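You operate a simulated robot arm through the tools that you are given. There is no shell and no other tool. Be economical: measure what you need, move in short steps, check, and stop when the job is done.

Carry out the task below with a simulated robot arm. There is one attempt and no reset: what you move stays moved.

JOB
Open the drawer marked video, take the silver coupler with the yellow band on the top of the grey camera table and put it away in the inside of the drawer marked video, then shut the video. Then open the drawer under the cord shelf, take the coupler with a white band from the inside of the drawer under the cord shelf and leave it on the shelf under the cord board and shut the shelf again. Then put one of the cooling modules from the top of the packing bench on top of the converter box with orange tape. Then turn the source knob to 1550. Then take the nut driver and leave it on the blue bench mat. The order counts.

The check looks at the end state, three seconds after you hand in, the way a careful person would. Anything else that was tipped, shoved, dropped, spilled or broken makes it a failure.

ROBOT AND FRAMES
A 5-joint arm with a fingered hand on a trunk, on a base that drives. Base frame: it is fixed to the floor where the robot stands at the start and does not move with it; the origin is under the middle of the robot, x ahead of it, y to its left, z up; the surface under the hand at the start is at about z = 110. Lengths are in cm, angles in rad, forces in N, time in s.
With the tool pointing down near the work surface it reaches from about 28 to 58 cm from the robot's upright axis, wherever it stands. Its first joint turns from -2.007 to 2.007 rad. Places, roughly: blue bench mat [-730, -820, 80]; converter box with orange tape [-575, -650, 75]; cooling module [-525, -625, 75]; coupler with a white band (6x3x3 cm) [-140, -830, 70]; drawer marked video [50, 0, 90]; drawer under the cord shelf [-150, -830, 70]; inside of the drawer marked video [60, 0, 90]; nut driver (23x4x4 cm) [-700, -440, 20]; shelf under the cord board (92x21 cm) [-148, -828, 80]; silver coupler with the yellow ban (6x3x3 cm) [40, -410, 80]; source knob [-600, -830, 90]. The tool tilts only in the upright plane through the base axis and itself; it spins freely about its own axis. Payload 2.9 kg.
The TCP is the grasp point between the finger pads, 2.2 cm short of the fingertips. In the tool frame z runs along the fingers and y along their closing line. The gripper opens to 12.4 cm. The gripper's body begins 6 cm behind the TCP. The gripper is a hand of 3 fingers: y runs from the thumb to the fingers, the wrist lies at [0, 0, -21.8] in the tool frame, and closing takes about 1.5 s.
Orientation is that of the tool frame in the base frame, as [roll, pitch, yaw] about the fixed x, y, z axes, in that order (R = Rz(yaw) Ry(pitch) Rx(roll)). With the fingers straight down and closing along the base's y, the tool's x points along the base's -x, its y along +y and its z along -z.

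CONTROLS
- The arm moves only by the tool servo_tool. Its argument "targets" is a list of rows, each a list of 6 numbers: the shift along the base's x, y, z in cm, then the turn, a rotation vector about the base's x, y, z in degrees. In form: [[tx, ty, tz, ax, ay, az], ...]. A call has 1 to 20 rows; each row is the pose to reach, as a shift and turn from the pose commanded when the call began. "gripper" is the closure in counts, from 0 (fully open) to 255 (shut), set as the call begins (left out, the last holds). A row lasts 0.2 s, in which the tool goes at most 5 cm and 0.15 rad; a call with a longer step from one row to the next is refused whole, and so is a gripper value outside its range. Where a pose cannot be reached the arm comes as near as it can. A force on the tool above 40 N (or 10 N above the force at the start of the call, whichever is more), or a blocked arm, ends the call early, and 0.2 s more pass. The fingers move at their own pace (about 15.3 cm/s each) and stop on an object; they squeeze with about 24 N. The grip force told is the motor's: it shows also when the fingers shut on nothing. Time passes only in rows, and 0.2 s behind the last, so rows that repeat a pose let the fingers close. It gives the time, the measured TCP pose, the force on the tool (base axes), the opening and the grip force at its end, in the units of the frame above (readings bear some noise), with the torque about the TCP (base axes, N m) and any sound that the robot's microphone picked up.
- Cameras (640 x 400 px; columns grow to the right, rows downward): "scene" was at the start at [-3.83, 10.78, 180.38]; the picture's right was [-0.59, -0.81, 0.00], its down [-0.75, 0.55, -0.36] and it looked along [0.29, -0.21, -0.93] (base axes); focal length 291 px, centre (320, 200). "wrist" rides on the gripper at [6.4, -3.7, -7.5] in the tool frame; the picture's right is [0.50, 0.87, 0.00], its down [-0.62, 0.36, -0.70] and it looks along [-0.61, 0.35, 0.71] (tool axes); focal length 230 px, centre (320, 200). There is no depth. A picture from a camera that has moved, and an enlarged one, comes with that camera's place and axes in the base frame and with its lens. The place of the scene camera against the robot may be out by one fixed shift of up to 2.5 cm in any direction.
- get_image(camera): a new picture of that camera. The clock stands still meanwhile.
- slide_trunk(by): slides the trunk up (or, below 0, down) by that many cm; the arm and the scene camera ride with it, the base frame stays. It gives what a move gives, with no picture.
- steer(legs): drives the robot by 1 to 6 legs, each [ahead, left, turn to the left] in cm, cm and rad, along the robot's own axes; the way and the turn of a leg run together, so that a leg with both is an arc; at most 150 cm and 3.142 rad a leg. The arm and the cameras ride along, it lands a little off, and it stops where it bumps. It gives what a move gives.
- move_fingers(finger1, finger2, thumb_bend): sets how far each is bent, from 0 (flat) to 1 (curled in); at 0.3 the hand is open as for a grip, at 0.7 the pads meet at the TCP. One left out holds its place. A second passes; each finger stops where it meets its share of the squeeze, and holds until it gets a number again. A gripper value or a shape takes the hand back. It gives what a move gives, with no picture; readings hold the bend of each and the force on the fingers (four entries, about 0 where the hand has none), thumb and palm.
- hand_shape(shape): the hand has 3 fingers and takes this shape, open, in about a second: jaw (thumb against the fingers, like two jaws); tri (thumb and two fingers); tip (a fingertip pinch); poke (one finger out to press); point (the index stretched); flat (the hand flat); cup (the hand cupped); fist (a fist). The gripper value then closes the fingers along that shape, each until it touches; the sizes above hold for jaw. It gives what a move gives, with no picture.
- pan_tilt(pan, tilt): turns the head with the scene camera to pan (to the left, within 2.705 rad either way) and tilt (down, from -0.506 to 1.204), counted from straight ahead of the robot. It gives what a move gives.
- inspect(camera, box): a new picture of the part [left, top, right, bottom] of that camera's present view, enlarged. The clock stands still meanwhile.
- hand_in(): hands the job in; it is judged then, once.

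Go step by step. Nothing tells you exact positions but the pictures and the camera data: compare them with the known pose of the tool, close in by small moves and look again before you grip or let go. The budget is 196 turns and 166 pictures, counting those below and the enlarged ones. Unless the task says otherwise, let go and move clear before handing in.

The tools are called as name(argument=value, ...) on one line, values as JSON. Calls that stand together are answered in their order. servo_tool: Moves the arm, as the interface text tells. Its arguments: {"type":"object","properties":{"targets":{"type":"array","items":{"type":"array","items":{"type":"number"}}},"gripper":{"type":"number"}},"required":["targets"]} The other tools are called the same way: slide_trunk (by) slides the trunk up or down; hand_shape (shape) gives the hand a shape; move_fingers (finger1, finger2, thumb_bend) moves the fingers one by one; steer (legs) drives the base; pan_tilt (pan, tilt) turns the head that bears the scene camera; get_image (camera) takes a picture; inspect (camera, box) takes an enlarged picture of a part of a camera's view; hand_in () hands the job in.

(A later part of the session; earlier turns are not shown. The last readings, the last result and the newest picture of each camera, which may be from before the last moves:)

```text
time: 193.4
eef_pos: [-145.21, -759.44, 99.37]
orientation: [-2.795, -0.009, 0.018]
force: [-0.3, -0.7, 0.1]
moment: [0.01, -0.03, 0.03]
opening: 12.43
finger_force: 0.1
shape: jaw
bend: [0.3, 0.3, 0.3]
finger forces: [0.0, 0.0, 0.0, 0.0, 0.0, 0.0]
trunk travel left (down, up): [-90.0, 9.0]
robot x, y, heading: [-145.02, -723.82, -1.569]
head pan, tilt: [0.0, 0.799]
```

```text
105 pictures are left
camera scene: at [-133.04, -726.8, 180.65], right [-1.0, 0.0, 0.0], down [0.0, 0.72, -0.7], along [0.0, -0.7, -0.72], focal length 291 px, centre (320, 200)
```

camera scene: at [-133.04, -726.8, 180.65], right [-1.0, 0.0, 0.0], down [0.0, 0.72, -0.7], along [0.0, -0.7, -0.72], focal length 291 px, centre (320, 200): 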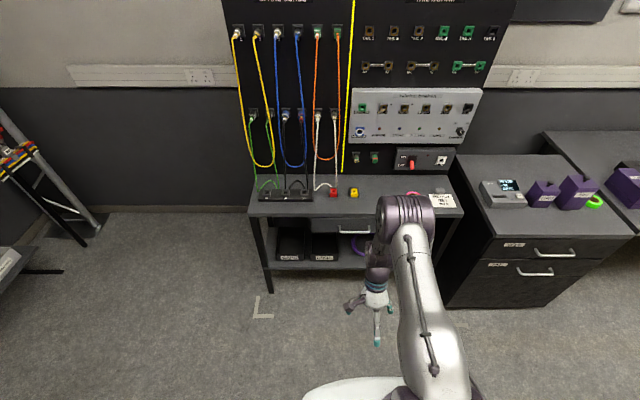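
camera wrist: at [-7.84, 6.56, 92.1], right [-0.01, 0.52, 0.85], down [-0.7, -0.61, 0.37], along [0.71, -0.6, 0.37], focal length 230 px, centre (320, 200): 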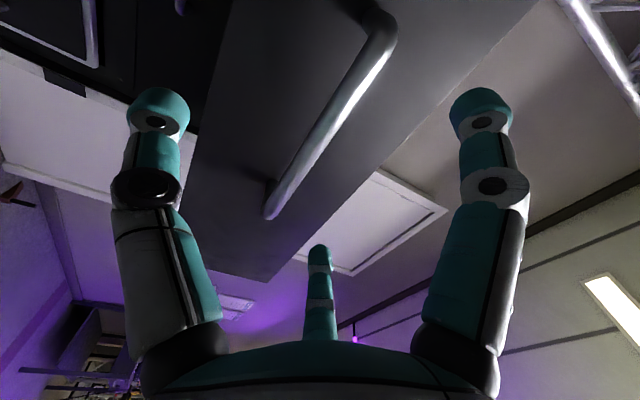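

servo_tool(targets=[[0, -1, 2, -8, 0, 0], [0, -2, 4, -16, 0, 0], [0, -3, 5, -24, 0, 0], [0, -4.5, 6, -32, 0, 0], [0, -6, 6, -40, 0, 0], [0, -7.5, 6, -48, 0, 0], [0, -9, 5, -56, 0, 0], [0, -10.5, 4, -64, 0, 0], [0, -12, 3, -72, 0, 0], [0, -13.5, 2, -80, 0, 0], [0, -15, 1, -88, 0, 0], [0, -16.5, 0, -96, 0, 0], [0, -18, -1, -104, 0, 0], [0, -18, -2, -110, 0, 0], [0, -18, -2, -110, 0, 0]])

slide_trunk(by=-24)

get_image(camera="scene")

get_image(camera="wrist")

```text
time: 196.6
eef_pos: [-145.25, -777.43, 97.24]
orientation: [1.568, 0.018, 0.0]
force: [0.5, -0.1, -0.2]
moment: [-0.02, -0.01, 0.03]
opening: 12.39
finger_force: 0.0
shape: jaw
bend: [0.3, 0.3, 0.3]
finger forces: [0.0, 0.1, 0.1, 0.1, 0.0, 0.0]
trunk travel left (down, up): [-90.0, 9.0]
robot x, y, heading: [-145.26, -724.03, -1.572]
head pan, tilt: [0.0, 0.799]
```

```text
time: 199.1
eef_pos: [-145.19, -777.49, 73.33]
orientation: [1.569, 0.017, -0.001]
force: [0.3, -0.8, -0.1]
moment: [-0.01, 0.01, -0.01]
opening: 12.37
finger_force: 0.1
shape: jaw
bend: [0.3, 0.3, 0.3]
finger forces: [0.0, 0.0, 0.1, 0.0, 0.1, 0.0]
trunk travel left (down, up): [-66.0, 33.0]
robot x, y, heading: [-145.49, -724.04, -1.569]
head pan, tilt: [0.0, 0.799]
```

```text
104 pictures are left
camera scene: at [-133.04, -726.79, 156.65], right [-1.0, 0.0, 0.0], down [0.0, 0.72, -0.7], along [0.0, -0.7, -0.72], focal length 291 px, centre (320, 200)
```

scene: 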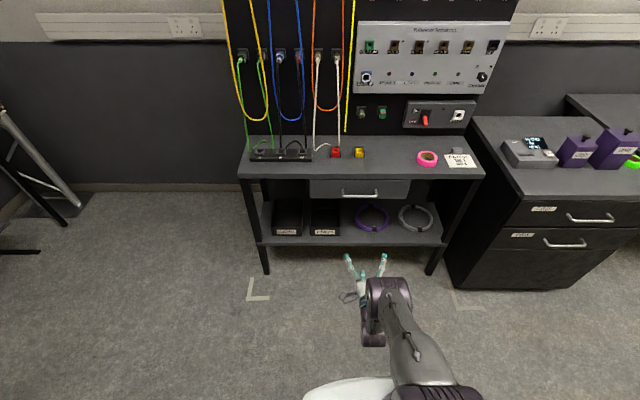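

```text
103 pictures are left
camera wrist: at [-138.83, -769.95, 69.51], right [0.52, 0.0, 0.86], down [-0.61, 0.7, 0.37], along [-0.6, -0.71, 0.36], focal length 230 px, centre (320, 200)
```

wrist: 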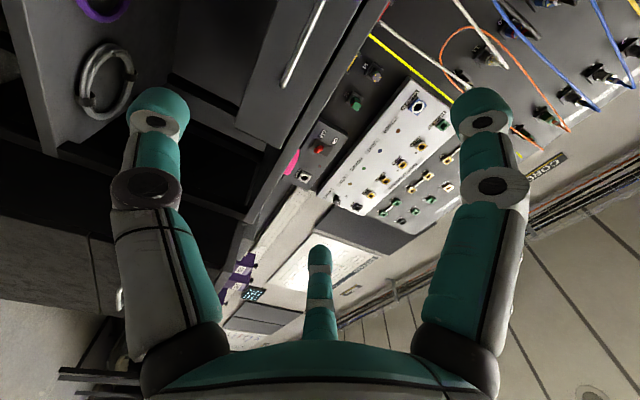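

The drawer's handle is at about [-148.4, -813, 71.4]. I align and approach.

slide_trunk(by=-1.6)

steer(legs=[[28, -3.2, 0]])

get_image(camera="wrist")

inspect(camera="scene", box=[250, 160, 450, 290])

```text
time: 199.7
eef_pos: [-145.13, -777.49, 71.65]
orientation: [1.569, 0.017, 0.001]
force: [-0.4, -0.8, -0.4]
moment: [0.01, -0.04, -0.01]
opening: 12.4
finger_force: 0.1
shape: jaw
bend: [0.3, 0.3, 0.3]
finger forces: [0.1, 0.1, 0.0, 0.1, 0.1, 0.0]
trunk travel left (down, up): [-64.4, 34.6]
robot x, y, heading: [-145.11, -724.2, -1.567]
head pan, tilt: [0.0, 0.799]
```

```text
time: 201.7
eef_pos: [-148.63, -805.56, 71.62]
orientation: [1.571, 0.018, -0.006]
force: [0.6, 0.0, -0.4]
moment: [0.02, 0.03, -0.01]
opening: 12.41
finger_force: 0.0
shape: jaw
bend: [0.3, 0.3, 0.3]
finger forces: [0.0, 0.0, 0.0, 0.0, 0.0, 0.0]
trunk travel left (down, up): [-64.4, 34.6]
robot x, y, heading: [-148.24, -752.33, -1.571]
head pan, tilt: [0.0, 0.799]
```

```text
102 pictures are left
camera wrist: at [-142.21, -798.02, 67.87], right [0.52, 0.0, 0.86], down [-0.61, 0.7, 0.37], along [-0.6, -0.71, 0.36], focal length 230 px, centre (320, 200)
```

wrist: 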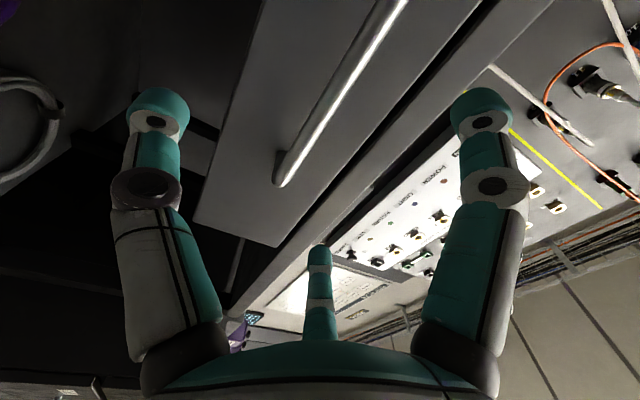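

```text
3.08 times, centred on (350, 225) of scene
camera zoom: at [-136.25, -754.96, 155.04], right [-1.0, 0.0, 0.0], down [0.0, 0.72, -0.7], along [0.0, -0.7, -0.72], focal length 896 px, centre (228, 123)
```

zoom: 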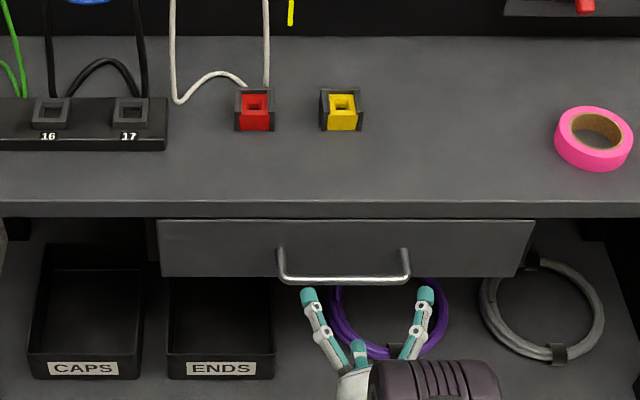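

steer(legs=[[6.6, 1.6, 0]])

get_image(camera="wrist")

```text
time: 202.7
eef_pos: [-147.0, -811.89, 71.53]
orientation: [1.569, 0.017, -0.005]
force: [0.0, -0.3, 0.0]
moment: [0.0, 0.0, 0.02]
opening: 12.4
finger_force: 0.1
shape: jaw
bend: [0.3, 0.3, 0.3]
finger forces: [0.1, 0.1, 0.0, 0.1, 0.1, 0.0]
trunk travel left (down, up): [-64.4, 34.6]
robot x, y, heading: [-146.87, -758.75, -1.572]
head pan, tilt: [0.0, 0.799]
```

```text
100 pictures are left
camera wrist: at [-140.66, -804.49, 67.84], right [0.52, 0.0, 0.86], down [-0.61, 0.7, 0.37], along [-0.6, -0.71, 0.36], focal length 230 px, centre (320, 200)
```

wrist: 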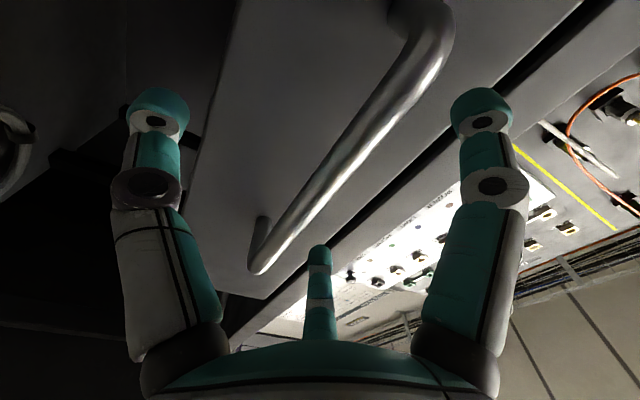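

Bar between fingers; close and pull back 8 cm.

servo_tool(targets=[[0, 0, 0, 0, 0, 0], [0, 0, 0, 0, 0, 0], [0, 0, 0, 0, 0, 0], [0, 0, 0, 0, 0, 0], [0, 0, 0, 0, 0, 0], [0, 0, 0, 0, 0, 0], [0, 0, 0, 0, 0, 0], [0, 0, 0, 0, 0, 0]], gripper=255)

steer(legs=[[-10, 0, 0]])

get_image(camera="scene")

```text
time: 204.5
eef_pos: [-147.01, -812.02, 71.58]
orientation: [1.57, 0.018, -0.007]
force: [0.0, -1.1, -5.5]
moment: [-0.04, 0.02, 0.01]
opening: 0.0
finger_force: 24.4
shape: jaw
bend: [0.7, 0.7, 0.73]
finger forces: [3.0, 2.2, 0.0, 0.0, 8.2, 0.0]
trunk travel left (down, up): [-64.4, 34.6]
robot x, y, heading: [-146.89, -758.67, -1.574]
head pan, tilt: [0.0, 0.799]
```

```text
time: 205.6
eef_pos: [-146.95, -801.91, 71.72]
orientation: [1.569, 0.017, -0.005]
force: [-0.1, -1.6, -2.3]
moment: [-0.05, 0.03, 0.0]
opening: 0.01
finger_force: 24.2
shape: jaw
bend: [0.7, 0.7, 0.72]
finger forces: [0.0, 0.0, 0.1, 0.0, 2.6, 0.1]
trunk travel left (down, up): [-64.4, 34.6]
robot x, y, heading: [-146.6, -749.03, -1.577]
head pan, tilt: [0.0, 0.799]
```

```text
99 pictures are left
camera scene: at [-134.62, -751.24, 155.06], right [-1.0, 0.0, 0.0], down [0.0, 0.72, -0.7], along [0.0, -0.7, -0.72], focal length 291 px, centre (320, 200)
```

scene: 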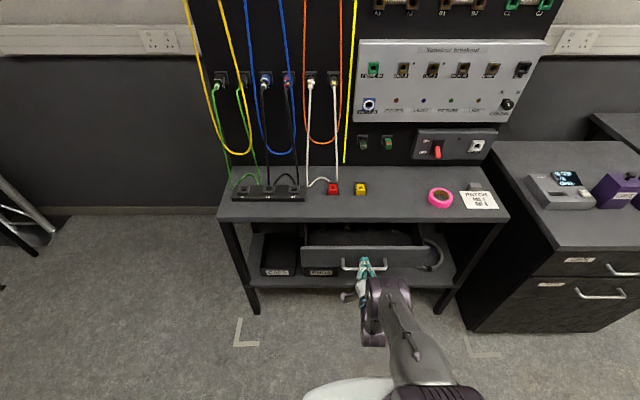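

steer(legs=[[-9, 0, 0]])

inspect(camera="scene", box=[200, 140, 520, 340])

```text
time: 206.8
eef_pos: [-146.95, -792.73, 71.78]
orientation: [1.568, 0.017, -0.005]
force: [0.7, -2.4, -1.3]
moment: [-0.02, -0.01, 0.01]
opening: 0.0
finger_force: 23.6
shape: jaw
bend: [0.7, 0.7, 0.72]
finger forces: [0.0, 0.1, 0.0, 0.0, 2.7, 0.0]
trunk travel left (down, up): [-64.4, 34.6]
robot x, y, heading: [-146.48, -739.63, -1.57]
head pan, tilt: [0.0, 0.799]
```

```text
2.00 times, centred on (360, 240) of scene
camera zoom: at [-134.6, -742.21, 155.05], right [-1.0, 0.0, 0.0], down [0.0, 0.72, -0.7], along [0.0, -0.7, -0.72], focal length 582 px, centre (240, 120)
```

zoom: 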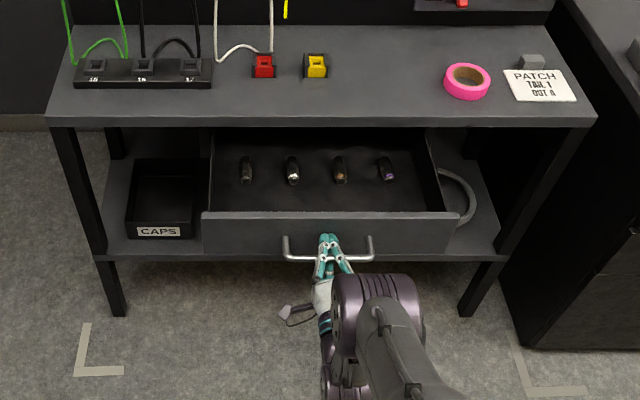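

Four couplers are in the drawer; the second from the left has the white band. I pull a bit further for clearance.

steer(legs=[[-7, 0, 0]])

inspect(camera="scene", box=[200, 140, 520, 340])

```text
time: 207.8
eef_pos: [-146.99, -785.68, 71.71]
orientation: [1.567, 0.016, -0.005]
force: [-0.4, -2.5, -1.9]
moment: [-0.04, 0.01, 0.02]
opening: 0.0
finger_force: 24.4
shape: jaw
bend: [0.7, 0.7, 0.72]
finger forces: [0.0, 0.0, 0.0, 0.1, 2.9, 0.0]
trunk travel left (down, up): [-64.4, 34.6]
robot x, y, heading: [-146.94, -732.43, -1.572]
head pan, tilt: [0.0, 0.799]
```

```text
2.00 times, centred on (360, 240) of scene
camera zoom: at [-134.59, -735.03, 155.05], right [-1.0, 0.0, 0.0], down [0.0, 0.72, -0.7], along [0.0, -0.7, -0.72], focal length 582 px, centre (240, 120)
```

zoom: 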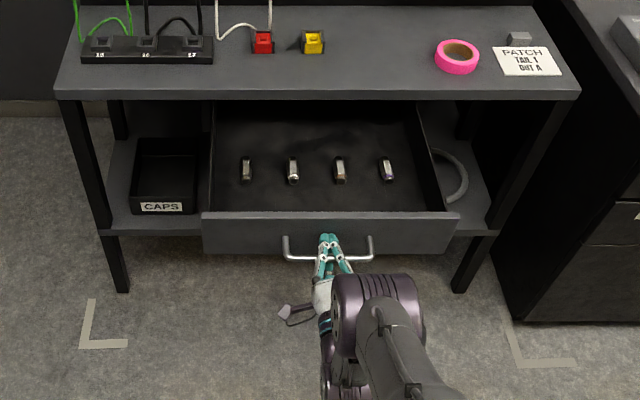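

Now the coupler is about 8 cm clear of the shelf edge. I release and back off.

servo_tool(targets=[[0, 0, 0, 0, 0, 0], [0, 0, 0, 0, 0, 0], [0, 0, 0, 0, 0, 0], [0, 0, 0, 0, 0, 0], [0, 0, 0, 0, 0, 0], [0, 0, 0, 0, 0, 0], [0, 0, 0, 0, 0, 0], [0, 0, 0, 0, 0, 0]], gripper=0)

steer(legs=[[-13, 0, 0]])

slide_trunk(by=24)

```text
time: 209.6
eef_pos: [-147.04, -785.71, 71.68]
orientation: [1.566, 0.018, -0.006]
force: [0.4, -0.7, 0.4]
moment: [-0.01, -0.02, -0.02]
opening: 12.39
finger_force: 0.1
shape: jaw
bend: [0.3, 0.3, 0.3]
finger forces: [0.0, 0.0, 0.0, 0.0, 0.0, 0.1]
trunk travel left (down, up): [-64.4, 34.6]
robot x, y, heading: [-146.32, -732.77, -1.575]
head pan, tilt: [0.0, 0.799]
```

```text
time: 210.9
eef_pos: [-147.04, -772.76, 71.8]
orientation: [1.565, 0.017, -0.006]
force: [0.6, -0.3, -1.2]
moment: [0.04, -0.03, -0.01]
opening: 12.38
finger_force: 0.1
shape: jaw
bend: [0.3, 0.3, 0.3]
finger forces: [0.1, 0.0, 0.1, 0.1, 0.0, 0.1]
trunk travel left (down, up): [-64.4, 34.6]
robot x, y, heading: [-146.78, -719.42, -1.57]
head pan, tilt: [0.0, 0.799]
```

```text
time: 213.4
eef_pos: [-147.0, -772.57, 95.66]
orientation: [1.567, 0.017, -0.005]
force: [0.0, 0.2, -0.2]
moment: [0.02, 0.0, 0.04]
opening: 12.38
finger_force: 0.1
shape: jaw
bend: [0.3, 0.3, 0.3]
finger forces: [0.1, 0.0, 0.1, 0.0, 0.0, 0.0]
trunk travel left (down, up): [-88.4, 10.6]
robot x, y, heading: [-146.71, -719.53, -1.578]
head pan, tilt: [0.0, 0.799]
```

servo_tool(targets=[[0, 0, 2, 8, 0, 0], [0, 0, 4, 16, 0, 0], [0, 2, 6, 24, 0, 0], [0, 4, 9, 32, 0, 0], [0, 6, 12, 40, 0, 0], [0, 8, 15, 48, 0, 0], [0, 10, 18, 56, 0, 0], [0, 12, 20, 64, 0, 0], [0, 14, 22, 72, 0, 0], [0, 15, 24, 80, 0, 0], [0, 16, 25, 85, 0, 0], [0, 16, 25, 90, 0, 0]])

pan_tilt(pan=0, tilt=0.95)

inspect(camera="scene", box=[160, 60, 480, 260])

```text
time: 216.0
eef_pos: [-147.04, -756.58, 120.71]
orientation: [3.141, 0.0, 0.019]
force: [0.4, 0.0, -0.4]
moment: [0.01, 0.03, 0.0]
opening: 12.4
finger_force: 0.1
shape: jaw
bend: [0.3, 0.3, 0.3]
finger forces: [0.0, 0.0, 0.1, 0.1, 0.0, 0.0]
trunk travel left (down, up): [-88.4, 10.6]
robot x, y, heading: [-146.85, -719.4, -1.571]
head pan, tilt: [0.0, 0.799]
```

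```text
time: 216.7
eef_pos: [-146.91, -756.49, 120.79]
orientation: [3.136, 0.0, 0.017]
force: [-0.1, 0.3, 1.1]
moment: [-0.03, 0.01, -0.03]
opening: 12.38
finger_force: 0.1
shape: jaw
bend: [0.3, 0.3, 0.3]
finger forces: [0.0, 0.0, 0.1, 0.1, 0.1, 0.0]
trunk travel left (down, up): [-88.4, 10.6]
robot x, y, heading: [-146.52, -719.49, -1.574]
head pan, tilt: [0.0, 0.949]
```

```text
2.00 times, centred on (320, 160) of scene
camera zoom: at [-134.55, -721.2, 177.9], right [-1.0, 0.0, 0.0], down [0.0, 0.81, -0.58], along [0.0, -0.58, -0.81], focal length 582 px, centre (320, 280)
```

zoom: 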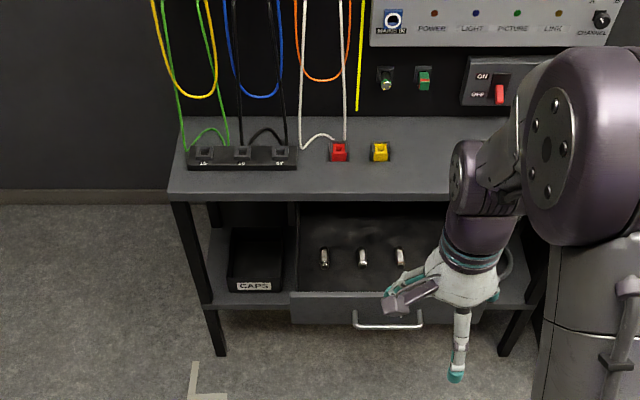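

I drive closer, and turn the hand to close along x.

steer(legs=[[34, 5, 0]])

servo_tool(targets=[[0, 0, 0, 0, 0, 8], [0, 0, 0, 0, 0, 16], [0, 0, 0, 0, 0, 24], [0, 0, 0, 0, 0, 32], [0, 0, 0, 0, 0, 40], [0, 0, 0, 0, 0, 48], [0, 0, 0, 0, 0, 56], [0, 0, 0, 0, 0, 64], [0, 0, 0, 0, 0, 72], [0, -4, 0, 0, 0, 80], [0, -8, 0, 0, 0, 85], [0, -12, 0, 0, 0, 89], [0, -12, 0, 0, 0, 89]])

slide_trunk(by=-20)

get_image(camera="wrist")

get_image(camera="scene")

```text
time: 218.9
eef_pos: [-142.45, -790.93, 120.72]
orientation: [3.139, 0.0, 0.012]
force: [0.4, 0.3, -0.6]
moment: [0.0, 0.0, 0.02]
opening: 12.42
finger_force: 0.0
shape: jaw
bend: [0.3, 0.3, 0.3]
finger forces: [0.0, 0.0, 0.0, 0.1, 0.0, 0.0]
trunk travel left (down, up): [-88.4, 10.6]
robot x, y, heading: [-141.98, -753.76, -1.579]
head pan, tilt: [0.0, 0.949]
```

```text
time: 221.7
eef_pos: [-142.45, -802.84, 120.81]
orientation: [3.141, 0.0, 1.568]
force: [-0.3, -0.5, -0.3]
moment: [0.01, 0.0, 0.05]
opening: 12.4
finger_force: 0.0
shape: jaw
bend: [0.3, 0.3, 0.3]
finger forces: [0.0, 0.0, 0.1, 0.0, 0.1, 0.1]
trunk travel left (down, up): [-88.4, 10.6]
robot x, y, heading: [-141.89, -753.73, -1.579]
head pan, tilt: [0.0, 0.949]
```

```text
time: 223.9
eef_pos: [-142.34, -802.83, 100.79]
orientation: [3.141, 0.0, 1.567]
force: [-0.4, -0.6, 1.0]
moment: [0.0, 0.01, 0.01]
opening: 12.38
finger_force: 0.0
shape: jaw
bend: [0.3, 0.3, 0.3]
finger forces: [0.0, 0.1, 0.0, 0.1, 0.0, 0.0]
trunk travel left (down, up): [-68.4, 30.6]
robot x, y, heading: [-141.81, -753.8, -1.583]
head pan, tilt: [0.0, 0.949]
```

```text
95 pictures are left
camera wrist: at [-146.03, -796.42, 108.37], right [0.87, 0.5, 0.0], down [0.35, -0.62, 0.7], along [0.35, -0.61, -0.71], focal length 230 px, centre (320, 200)
```

wrist: 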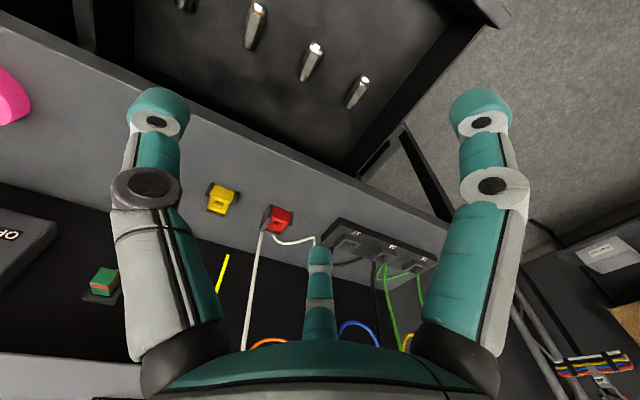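

```text
94 pictures are left
camera scene: at [-129.85, -755.62, 157.9], right [-1.0, 0.01, 0.0], down [0.01, 0.81, -0.58], along [-0.01, -0.58, -0.81], focal length 291 px, centre (320, 200)
```

scene: 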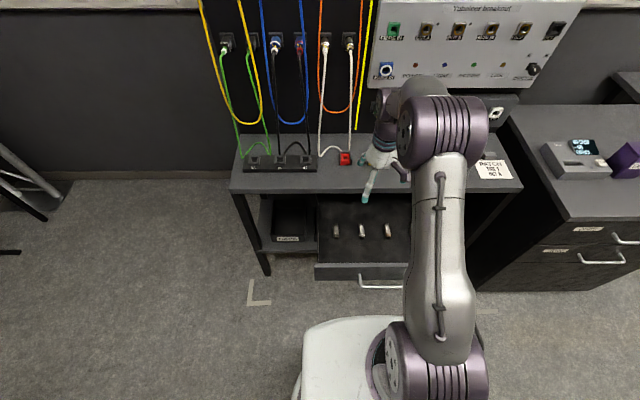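

inspect(camera="scene", box=[310, 195, 430, 270])

inspect(camera="wrist", box=[160, 0, 420, 150])

```text
5.33 times, centred on (370, 232) of scene
camera zoom: at [-129.85, -755.62, 157.9], right [-1.0, 0.01, 0.0], down [0.01, 0.81, -0.58], along [-0.01, -0.58, -0.81], focal length 1552 px, centre (53, 27)
```

zoom: 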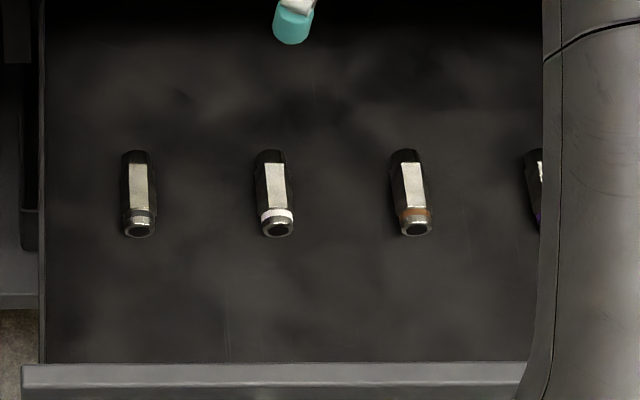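

```text
2.46 times, centred on (290, 75) of wrist
camera zoom: at [-146.03, -796.42, 108.37], right [0.87, 0.5, 0.0], down [0.35, -0.62, 0.7], along [0.35, -0.61, -0.71], focal length 566 px, centre (394, 508)
```

zoom: 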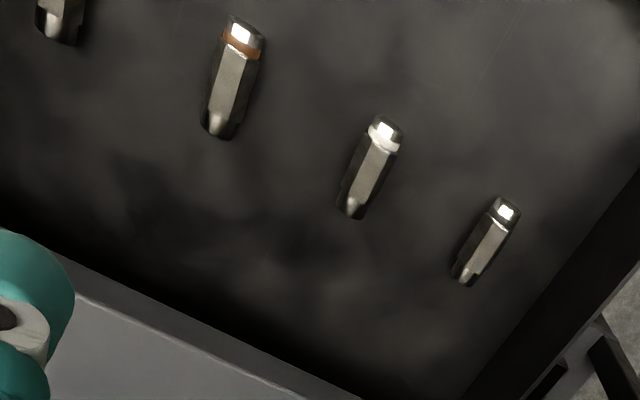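

The white-banded coupler is at about [-142.4, -805.7]. I half-close the fingers and lower over it.

move_fingers(finger1=0.44, finger2=0.44, thumb_bend=0.44)

servo_tool(targets=[[0, -2.8, 0, 0, 0, 0], [0, -2.8, 0, 0, 0, 0]])

slide_trunk(by=-19)

get_image(camera="wrist")

get_image(camera="scene")

```text
time: 224.9
eef_pos: [-142.34, -802.78, 100.71]
orientation: [3.141, 0.001, 1.565]
force: [0.2, 0.0, 0.1]
moment: [0.0, 0.02, 0.04]
opening: 6.68
finger_force: 0.1
shape: fingers
bend: [0.44, 0.44, 0.44]
finger forces: [0.0, 0.1, 0.0, 0.1, 0.0, 0.1]
trunk travel left (down, up): [-68.4, 30.6]
robot x, y, heading: [-141.87, -754.1, -1.577]
head pan, tilt: [0.0, 0.949]
```

```text
time: 225.5
eef_pos: [-142.27, -805.53, 100.82]
orientation: [3.141, 0.001, 1.566]
force: [1.2, 0.0, 0.6]
moment: [-0.04, 0.0, -0.04]
opening: 6.65
finger_force: 0.0
shape: fingers
bend: [0.44, 0.44, 0.44]
finger forces: [0.0, 0.0, 0.0, 0.1, 0.0, 0.1]
trunk travel left (down, up): [-68.4, 30.6]
robot x, y, heading: [-142.17, -753.87, -1.582]
head pan, tilt: [0.0, 0.949]
```

```text
time: 227.6
eef_pos: [-142.26, -805.62, 81.87]
orientation: [-3.141, 0.001, 1.566]
force: [-0.8, 0.4, -0.3]
moment: [0.01, 0.02, 0.0]
opening: 6.67
finger_force: 0.1
shape: fingers
bend: [0.44, 0.44, 0.44]
finger forces: [0.0, 0.0, 0.0, 0.0, 0.0, 0.0]
trunk travel left (down, up): [-49.4, 49.6]
robot x, y, heading: [-141.87, -753.99, -1.584]
head pan, tilt: [0.0, 0.949]
```

```text
91 pictures are left
camera wrist: at [-145.91, -799.18, 89.39], right [0.87, 0.5, 0.0], down [0.35, -0.62, 0.7], along [0.35, -0.61, -0.71], focal length 230 px, centre (320, 200)
```

wrist: 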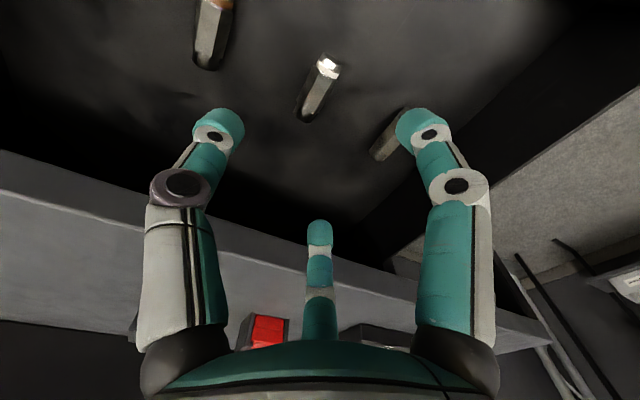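

```text
90 pictures are left
camera scene: at [-129.85, -755.62, 138.9], right [-1.0, 0.01, 0.0], down [0.01, 0.81, -0.58], along [-0.01, -0.58, -0.81], focal length 291 px, centre (320, 200)
```

scene: 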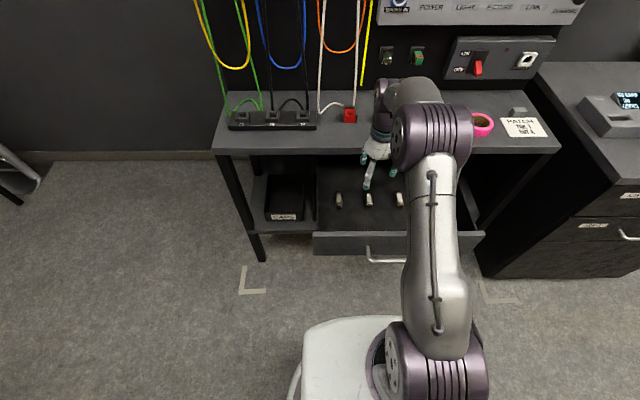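

Triangulated: coupler centre [-142.25, -805.7, 67.7], directly below. I lower the rest with a final force-guarded step.

slide_trunk(by=-10)

get_image(camera="wrist")

```text
time: 228.9
eef_pos: [-142.34, -805.69, 71.76]
orientation: [-3.141, 0.0, 1.566]
force: [0.1, 0.4, -0.3]
moment: [-0.04, 0.0, -0.01]
opening: 6.67
finger_force: 0.1
shape: fingers
bend: [0.44, 0.44, 0.44]
finger forces: [0.0, 0.0, 0.1, 0.0, 0.0, 0.0]
trunk travel left (down, up): [-39.4, 59.6]
robot x, y, heading: [-142.19, -753.71, -1.583]
head pan, tilt: [0.0, 0.949]
```

```text
89 pictures are left
camera wrist: at [-145.91, -799.18, 79.39], right [0.87, 0.5, 0.0], down [0.35, -0.62, 0.7], along [0.35, -0.61, -0.71], focal length 230 px, centre (320, 200)
```

wrist: 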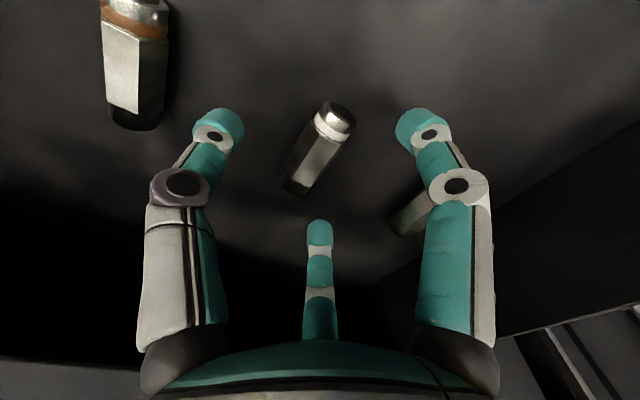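

servo_tool(targets=[[0, 0.1, -0.8, 0, 0, 0], [0, 0.1, -1.4, 0, 0, 0]])

move_fingers(finger1=0.7, finger2=0.7, thumb_bend=0.7)

get_image(camera="wrist")

```text
time: 229.5
eef_pos: [-142.42, -805.38, 70.34]
orientation: [3.141, -0.003, 1.566]
force: [-0.5, 0.5, 0.3]
moment: [-0.02, -0.04, 0.01]
opening: 6.71
finger_force: 0.1
shape: fingers
bend: [0.44, 0.44, 0.44]
finger forces: [0.0, 0.1, 0.1, 0.0, 0.0, 0.1]
trunk travel left (down, up): [-39.4, 59.6]
robot x, y, heading: [-141.98, -754.03, -1.578]
head pan, tilt: [0.0, 0.949]
```

```text
time: 230.5
eef_pos: [-142.23, -805.52, 70.42]
orientation: [3.141, 0.0, 1.566]
force: [1.4, 0.5, 2.1]
moment: [-0.03, 0.0, 0.0]
opening: 1.56
finger_force: 9.7
shape: fingers
bend: [0.64, 0.62, 0.63]
finger forces: [4.7, 5.1, 0.1, 0.0, 9.0, 0.0]
trunk travel left (down, up): [-39.4, 59.6]
robot x, y, heading: [-142.12, -753.99, -1.579]
head pan, tilt: [0.0, 0.949]
```

```text
88 pictures are left
camera wrist: at [-145.98, -799.08, 78.0], right [0.87, 0.5, 0.0], down [0.35, -0.62, 0.7], along [0.35, -0.61, -0.71], focal length 230 px, centre (320, 200)
```

wrist: 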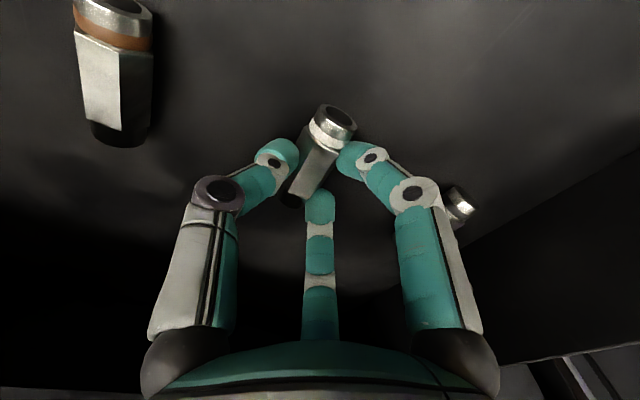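

Held. I lift by the trunk.

slide_trunk(by=24)

get_image(camera="wrist")

get_image(camera="scene")

```text
time: 233.0
eef_pos: [-142.34, -805.45, 94.33]
orientation: [3.14, -0.002, 1.565]
force: [-0.6, -0.1, -0.8]
moment: [-0.03, 0.02, 0.0]
opening: 1.58
finger_force: 9.4
shape: fingers
bend: [0.64, 0.63, 0.63]
finger forces: [4.9, 4.7, 0.0, 0.0, 8.3, 0.0]
trunk travel left (down, up): [-63.4, 35.6]
robot x, y, heading: [-142.27, -753.64, -1.577]
head pan, tilt: [0.0, 0.949]
```

```text
87 pictures are left
camera wrist: at [-145.98, -799.1, 101.98], right [0.87, 0.5, 0.0], down [0.35, -0.62, 0.7], along [0.35, -0.61, -0.71], focal length 230 px, centre (320, 200)
```

wrist: 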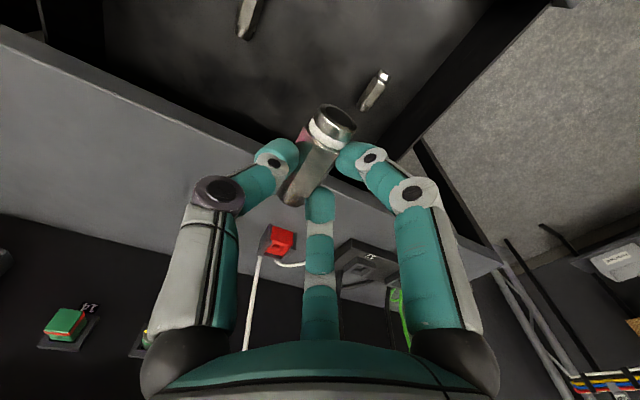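

```text
86 pictures are left
camera scene: at [-129.84, -755.65, 152.89], right [-1.0, 0.01, 0.0], down [0.01, 0.81, -0.58], along [-0.01, -0.58, -0.81], focal length 291 px, centre (320, 200)
```

scene: 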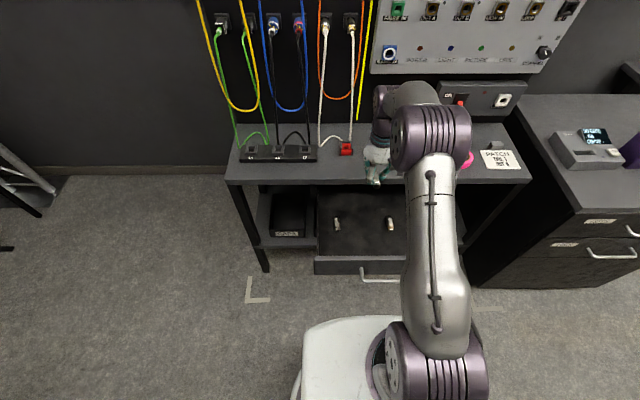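

The coupler is up. I move to the free spot on the shelf between the yellow jack and the pink tape, around [-157, -820.5].

steer(legs=[[0, -14.7, 0], [10, 0, 0]])

servo_tool(targets=[[0, -2.5, 0, 0, 0, 0], [0, -4.8, 0, 0, 0, 0], [0, -4.8, 0, 0, 0, 0]])

get_image(camera="scene")

get_image(camera="wrist")

```text
time: 235.1
eef_pos: [-156.79, -815.18, 94.31]
orientation: [3.141, 0.0, 1.568]
force: [-0.2, -0.1, 0.6]
moment: [-0.02, -0.03, -0.01]
opening: 1.58
finger_force: 8.9
shape: fingers
bend: [0.64, 0.63, 0.63]
finger forces: [4.9, 4.6, 0.0, 0.0, 8.4, 0.0]
trunk travel left (down, up): [-63.4, 35.6]
robot x, y, heading: [-156.99, -763.35, -1.576]
head pan, tilt: [0.0, 0.949]
```

```text
time: 235.9
eef_pos: [-156.64, -819.92, 94.34]
orientation: [-3.141, 0.001, 1.568]
force: [0.2, 0.2, 0.1]
moment: [0.02, 0.01, -0.02]
opening: 1.58
finger_force: 8.8
shape: fingers
bend: [0.64, 0.63, 0.63]
finger forces: [4.9, 4.6, 0.0, 0.1, 8.2, 0.1]
trunk travel left (down, up): [-63.4, 35.6]
robot x, y, heading: [-156.32, -763.07, -1.577]
head pan, tilt: [0.0, 0.949]
```

```text
85 pictures are left
camera scene: at [-144.37, -765.2, 152.89], right [-1.0, 0.01, 0.0], down [0.01, 0.81, -0.58], along [0.0, -0.58, -0.81], focal length 291 px, centre (320, 200)
```

scene: 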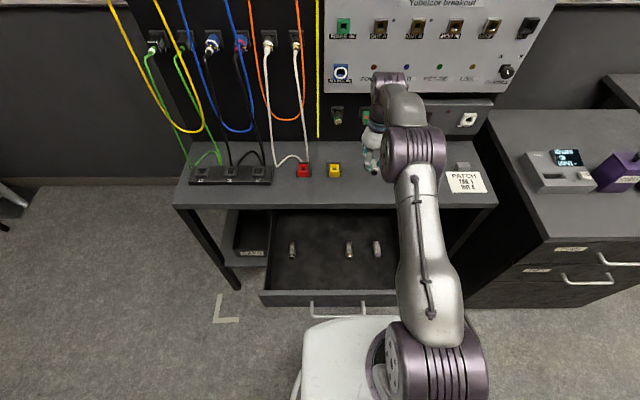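

```text
84 pictures are left
camera wrist: at [-160.42, -813.58, 101.96], right [0.87, 0.5, 0.0], down [0.35, -0.62, 0.7], along [0.35, -0.61, -0.71], focal length 230 px, centre (320, 200)
```

wrist: 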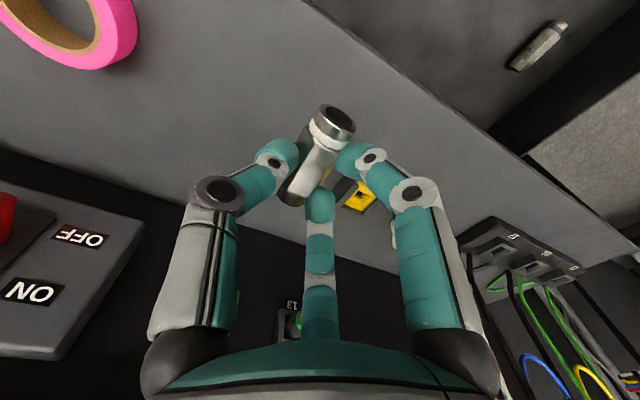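

slide_trunk(by=-9)

get_image(camera="wrist")

inspect(camera="scene", box=[300, 90, 480, 210])

```text
time: 237.1
eef_pos: [-156.79, -820.01, 85.44]
orientation: [-3.141, -0.001, 1.567]
force: [-0.7, 0.5, -0.8]
moment: [0.0, -0.02, -0.03]
opening: 1.57
finger_force: 8.9
shape: fingers
bend: [0.64, 0.63, 0.63]
finger forces: [5.0, 4.6, 0.1, 0.0, 8.2, 0.1]
trunk travel left (down, up): [-54.4, 44.6]
robot x, y, heading: [-156.36, -763.23, -1.578]
head pan, tilt: [0.0, 0.949]
```

```text
83 pictures are left
camera wrist: at [-160.43, -813.61, 92.95], right [0.87, 0.5, 0.0], down [0.35, -0.62, 0.7], along [0.35, -0.61, -0.71], focal length 230 px, centre (320, 200)
```

wrist: 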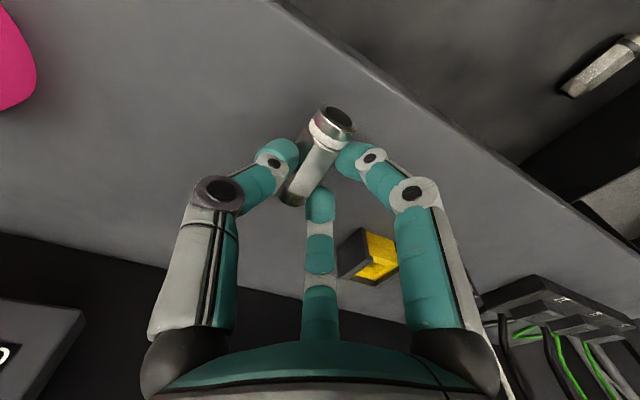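

```text
3.33 times, centred on (390, 150) of scene
camera zoom: at [-144.37, -765.26, 143.89], right [-1.0, 0.01, 0.0], down [0.01, 0.81, -0.58], along [0.0, -0.58, -0.81], focal length 970 px, centre (87, 367)
```

zoom: 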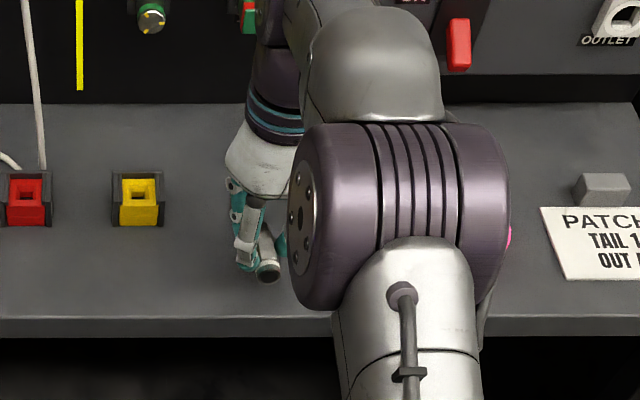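

servo_tool(targets=[[0, 0, -0.5, 0, 0, 0], [0, 0, -1, 0, 0, 0], [0, 0, -1.4, 0, 0, 0], [0, 0, -1.8, 0, 0, 0], [0, 0, -1.8, 0, 0, 0]])

```text
time: 238.3
eef_pos: [-156.67, -819.95, 83.56]
orientation: [3.14, 0.002, 1.568]
force: [-1.5, -1.0, 3.1]
moment: [-0.04, 0.03, -0.02]
opening: 1.53
finger_force: 10.9
shape: fingers
bend: [0.64, 0.63, 0.63]
finger forces: [5.2, 6.1, 0.0, 0.0, 10.0, 0.0]
trunk travel left (down, up): [-54.4, 44.6]
robot x, y, heading: [-156.3, -763.51, -1.578]
head pan, tilt: [0.0, 0.949]
```

Light contact. I open the fingers.

move_fingers(finger1=0.48, finger2=0.48, thumb_bend=0.48)

get_image(camera="wrist")

```text
time: 239.3
eef_pos: [-156.84, -819.92, 83.63]
orientation: [3.14, 0.002, 1.567]
force: [0.2, -0.3, 0.2]
moment: [0.02, 0.03, -0.03]
opening: 5.43
finger_force: 0.1
shape: fingers
bend: [0.48, 0.48, 0.48]
finger forces: [0.0, 0.0, 0.0, 0.0, 0.0, 0.1]
trunk travel left (down, up): [-54.4, 44.6]
robot x, y, heading: [-156.65, -763.47, -1.58]
head pan, tilt: [0.0, 0.949]
```

```text
81 pictures are left
camera wrist: at [-160.4, -813.52, 91.12], right [0.87, 0.5, 0.0], down [0.35, -0.62, 0.7], along [0.35, -0.61, -0.71], focal length 230 px, centre (320, 200)
```

wrist: 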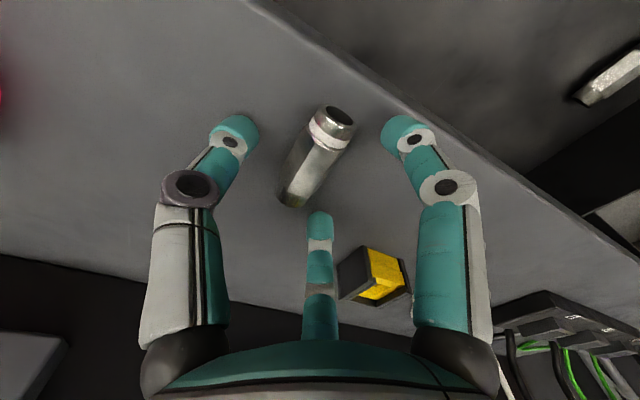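

Released. I raise the trunk, back away and look.

slide_trunk(by=22)

steer(legs=[[-45, 0, 0]])

get_image(camera="scene")

```text
time: 241.7
eef_pos: [-156.78, -819.86, 105.45]
orientation: [-3.141, -0.002, 1.568]
force: [-0.6, -0.4, 0.3]
moment: [0.02, -0.01, 0.01]
opening: 5.45
finger_force: 0.0
shape: fingers
bend: [0.48, 0.48, 0.48]
finger forces: [0.1, 0.1, 0.0, 0.0, 0.1, 0.0]
trunk travel left (down, up): [-76.4, 22.6]
robot x, y, heading: [-156.15, -763.49, -1.578]
head pan, tilt: [0.0, 0.949]
```

```text
time: 244.3
eef_pos: [-156.49, -775.96, 105.44]
orientation: [3.142, 0.0, 1.56]
force: [0.2, 0.1, 0.2]
moment: [0.01, 0.0, 0.01]
opening: 5.46
finger_force: 0.1
shape: fingers
bend: [0.48, 0.48, 0.48]
finger forces: [0.1, 0.1, 0.0, 0.0, 0.1, 0.1]
trunk travel left (down, up): [-76.4, 22.6]
robot x, y, heading: [-156.03, -719.64, -1.586]
head pan, tilt: [0.0, 0.949]
```

```text
80 pictures are left
camera scene: at [-143.91, -721.37, 165.89], right [-1.0, 0.01, 0.0], down [0.01, 0.81, -0.58], along [-0.01, -0.58, -0.81], focal length 291 px, centre (320, 200)
```

scene: 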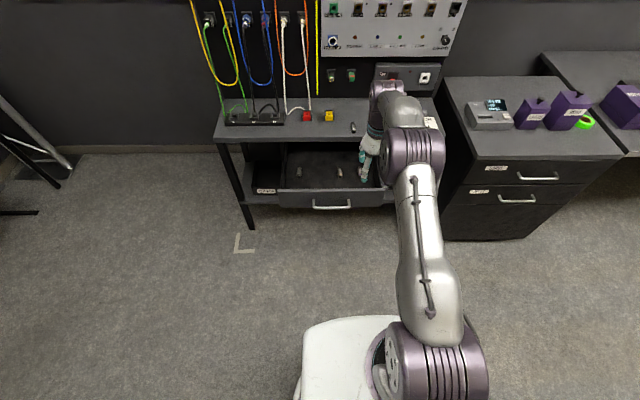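

The coupler stands on the shelf. Now I rearrange the hand to grip the drawer handle and shut it.

servo_tool(targets=[[0, 1.7, 0, 0, 0, -8], [0, 3.4, 0, 0, 0, -16], [0, 5.1, 0, 0, 0, -24], [0, 6.8, 0, 0, 0, -32], [0, 8.5, 0, 0, 0, -40], [0, 10, 0, 0, 0, -48], [0, 12, 0, 0, 0, -56], [0, 14, 0, 0, 0, -64], [0, 16, 0, 0, 0, -72], [0, 18, 0, 0, 0, -80], [0, 19, 0, 0, 0, -89], [0, 19, 0, 0, 0, -90]], gripper=0)

steer(legs=[[0, 9, 0.015]])

```text
refused: row 11 steps farther than a row can; nothing moved
```

```text
time: 245.4
eef_pos: [-146.53, -776.07, 105.67]
orientation: [3.141, -0.001, 1.576]
force: [0.3, 0.4, 0.0]
moment: [0.01, 0.05, 0.0]
opening: 5.48
finger_force: 0.1
shape: fingers
bend: [0.48, 0.48, 0.48]
finger forces: [0.1, 0.0, 0.0, 0.0, 0.1, 0.0]
trunk travel left (down, up): [-76.4, 22.6]
robot x, y, heading: [-146.73, -719.72, -1.57]
head pan, tilt: [0.0, 0.949]
```

servo_tool(targets=[[0, 1.7, 0, 0, 0, -8], [0, 3.4, 0, 0, 0, -16], [0, 5.1, 0, 0, 0, -24], [0, 6.8, 0, 0, 0, -32], [0, 8.5, 0, 0, 0, -40], [0, 10, 0, 0, 0, -48], [0, 12, 0, 0, 0, -56], [0, 14, 0, 0, 0, -64], [0, 16, 0, 0, 0, -72], [0, 18, 0, 0, 0, -80], [0, 19, 0, 0, 0, -88], [0, 19, 0, 0, 0, -90.3]], gripper=0)

```text
time: 248.1
eef_pos: [-146.63, -756.96, 105.4]
orientation: [3.141, 0.0, -0.001]
force: [-0.2, -0.5, 0.1]
moment: [-0.02, -0.02, -0.01]
opening: 12.39
finger_force: 0.1
shape: jaw
bend: [0.3, 0.3, 0.3]
finger forces: [0.0, 0.0, 0.0, 0.0, 0.0, 0.0]
trunk travel left (down, up): [-76.4, 22.6]
robot x, y, heading: [-146.78, -719.13, -1.565]
head pan, tilt: [0.0, 0.949]
```

servo_tool(targets=[[0, -1, -1, -8, 0, 0], [0, -2, -2, -16, 0, 0], [0, -3, -4, -24, 0, 0], [0, -5, -6, -32, 0, 0], [0, -7, -8, -40, 0, 0], [0, -9, -11, -48, 0, 0], [0, -11, -14, -56, 0, 0], [0, -13, -17, -64, 0, 0], [0, -14, -20, -72, 0, 0], [0, -15, -22, -80, 0, 0], [0, -16, -24, -85, 0, 0], [0, -16, -25, -90, 0, 0], [0, -16, -25, -90, 0, 0]])

slide_trunk(by=-8.9)

get_image(camera="wrist")

get_image(camera="scene")

```text
time: 250.8
eef_pos: [-146.72, -773.04, 80.5]
orientation: [1.571, 0.0, 0.005]
force: [0.5, 1.1, -0.9]
moment: [-0.01, 0.0, -0.01]
opening: 12.38
finger_force: 0.1
shape: jaw
bend: [0.3, 0.3, 0.3]
finger forces: [0.0, 0.1, 0.1, 0.0, 0.0, 0.1]
trunk travel left (down, up): [-76.4, 22.6]
robot x, y, heading: [-146.9, -719.49, -1.567]
head pan, tilt: [0.0, 0.949]
```

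```text
time: 252.1
eef_pos: [-146.73, -772.91, 71.68]
orientation: [1.571, -0.001, 0.004]
force: [-0.2, 0.3, 0.2]
moment: [0.0, 0.01, -0.02]
opening: 12.39
finger_force: 0.1
shape: jaw
bend: [0.3, 0.3, 0.3]
finger forces: [0.0, 0.1, 0.0, 0.0, 0.0, 0.0]
trunk travel left (down, up): [-67.5, 31.5]
robot x, y, heading: [-146.68, -719.47, -1.568]
head pan, tilt: [0.0, 0.949]
```

```text
79 pictures are left
camera wrist: at [-140.38, -765.5, 68.08], right [0.5, 0.0, 0.87], down [-0.62, 0.7, 0.36], along [-0.61, -0.71, 0.35], focal length 230 px, centre (320, 200)
```

wrist: 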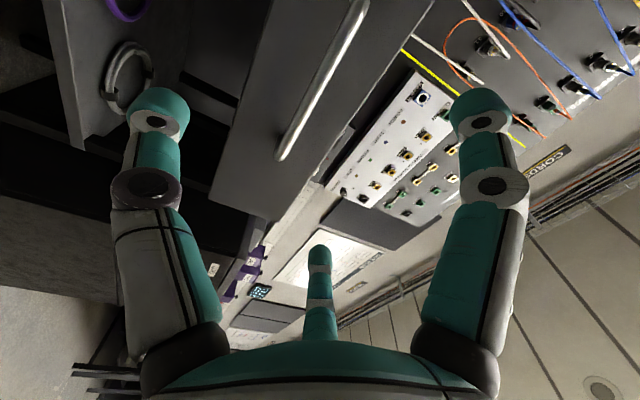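

```text
78 pictures are left
camera scene: at [-134.78, -721.21, 156.99], right [-1.0, 0.0, 0.0], down [0.0, 0.81, -0.58], along [0.0, -0.58, -0.81], focal length 291 px, centre (320, 200)
```

scene: 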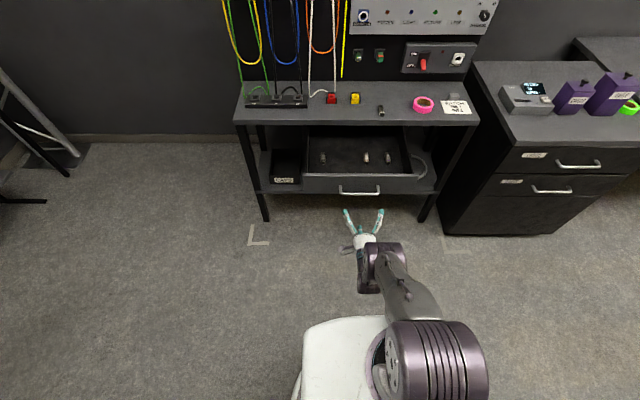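

steer(legs=[[12.6, 0, 0]])

servo_tool(targets=[[0, 0, 0, 0, 0, 0], [0, 0, 0, 0, 0, 0], [0, 0, 0, 0, 0, 0], [0, 0, 0, 0, 0, 0], [0, 0, 0, 0, 0, 0], [0, 0, 0, 0, 0, 0], [0, 0, 0, 0, 0, 0], [0, 0, 0, 0, 0, 0]], gripper=255)

inspect(camera="scene", box=[240, 80, 480, 260])

```text
time: 253.3
eef_pos: [-146.77, -785.5, 71.65]
orientation: [1.574, 0.001, 0.004]
force: [-0.4, -0.5, -1.2]
moment: [0.02, 0.01, -0.02]
opening: 12.38
finger_force: 0.2
shape: jaw
bend: [0.3, 0.3, 0.3]
finger forces: [0.0, 0.0, 0.0, 0.1, 0.0, 0.0]
trunk travel left (down, up): [-67.5, 31.5]
robot x, y, heading: [-146.98, -731.81, -1.568]
head pan, tilt: [0.0, 0.949]
```

```text
time: 255.1
eef_pos: [-146.6, -785.4, 71.63]
orientation: [1.573, -0.001, 0.002]
force: [0.1, -1.1, -8.2]
moment: [-0.07, 0.0, -0.02]
opening: 0.0
finger_force: 24.3
shape: jaw
bend: [0.7, 0.7, 0.72]
finger forces: [0.6, 0.6, 0.0, 0.1, 8.6, 0.0]
trunk travel left (down, up): [-67.5, 31.5]
robot x, y, heading: [-147.01, -732.34, -1.573]
head pan, tilt: [0.0, 0.949]
```

```text
2.22 times, centred on (360, 170) of scene
camera zoom: at [-134.75, -733.76, 156.99], right [-1.0, 0.0, 0.0], down [0.0, 0.81, -0.58], along [0.0, -0.58, -0.81], focal length 647 px, centre (231, 267)
```

zoom: 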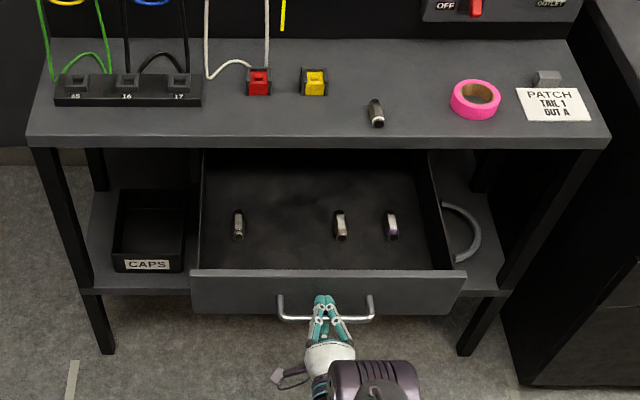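

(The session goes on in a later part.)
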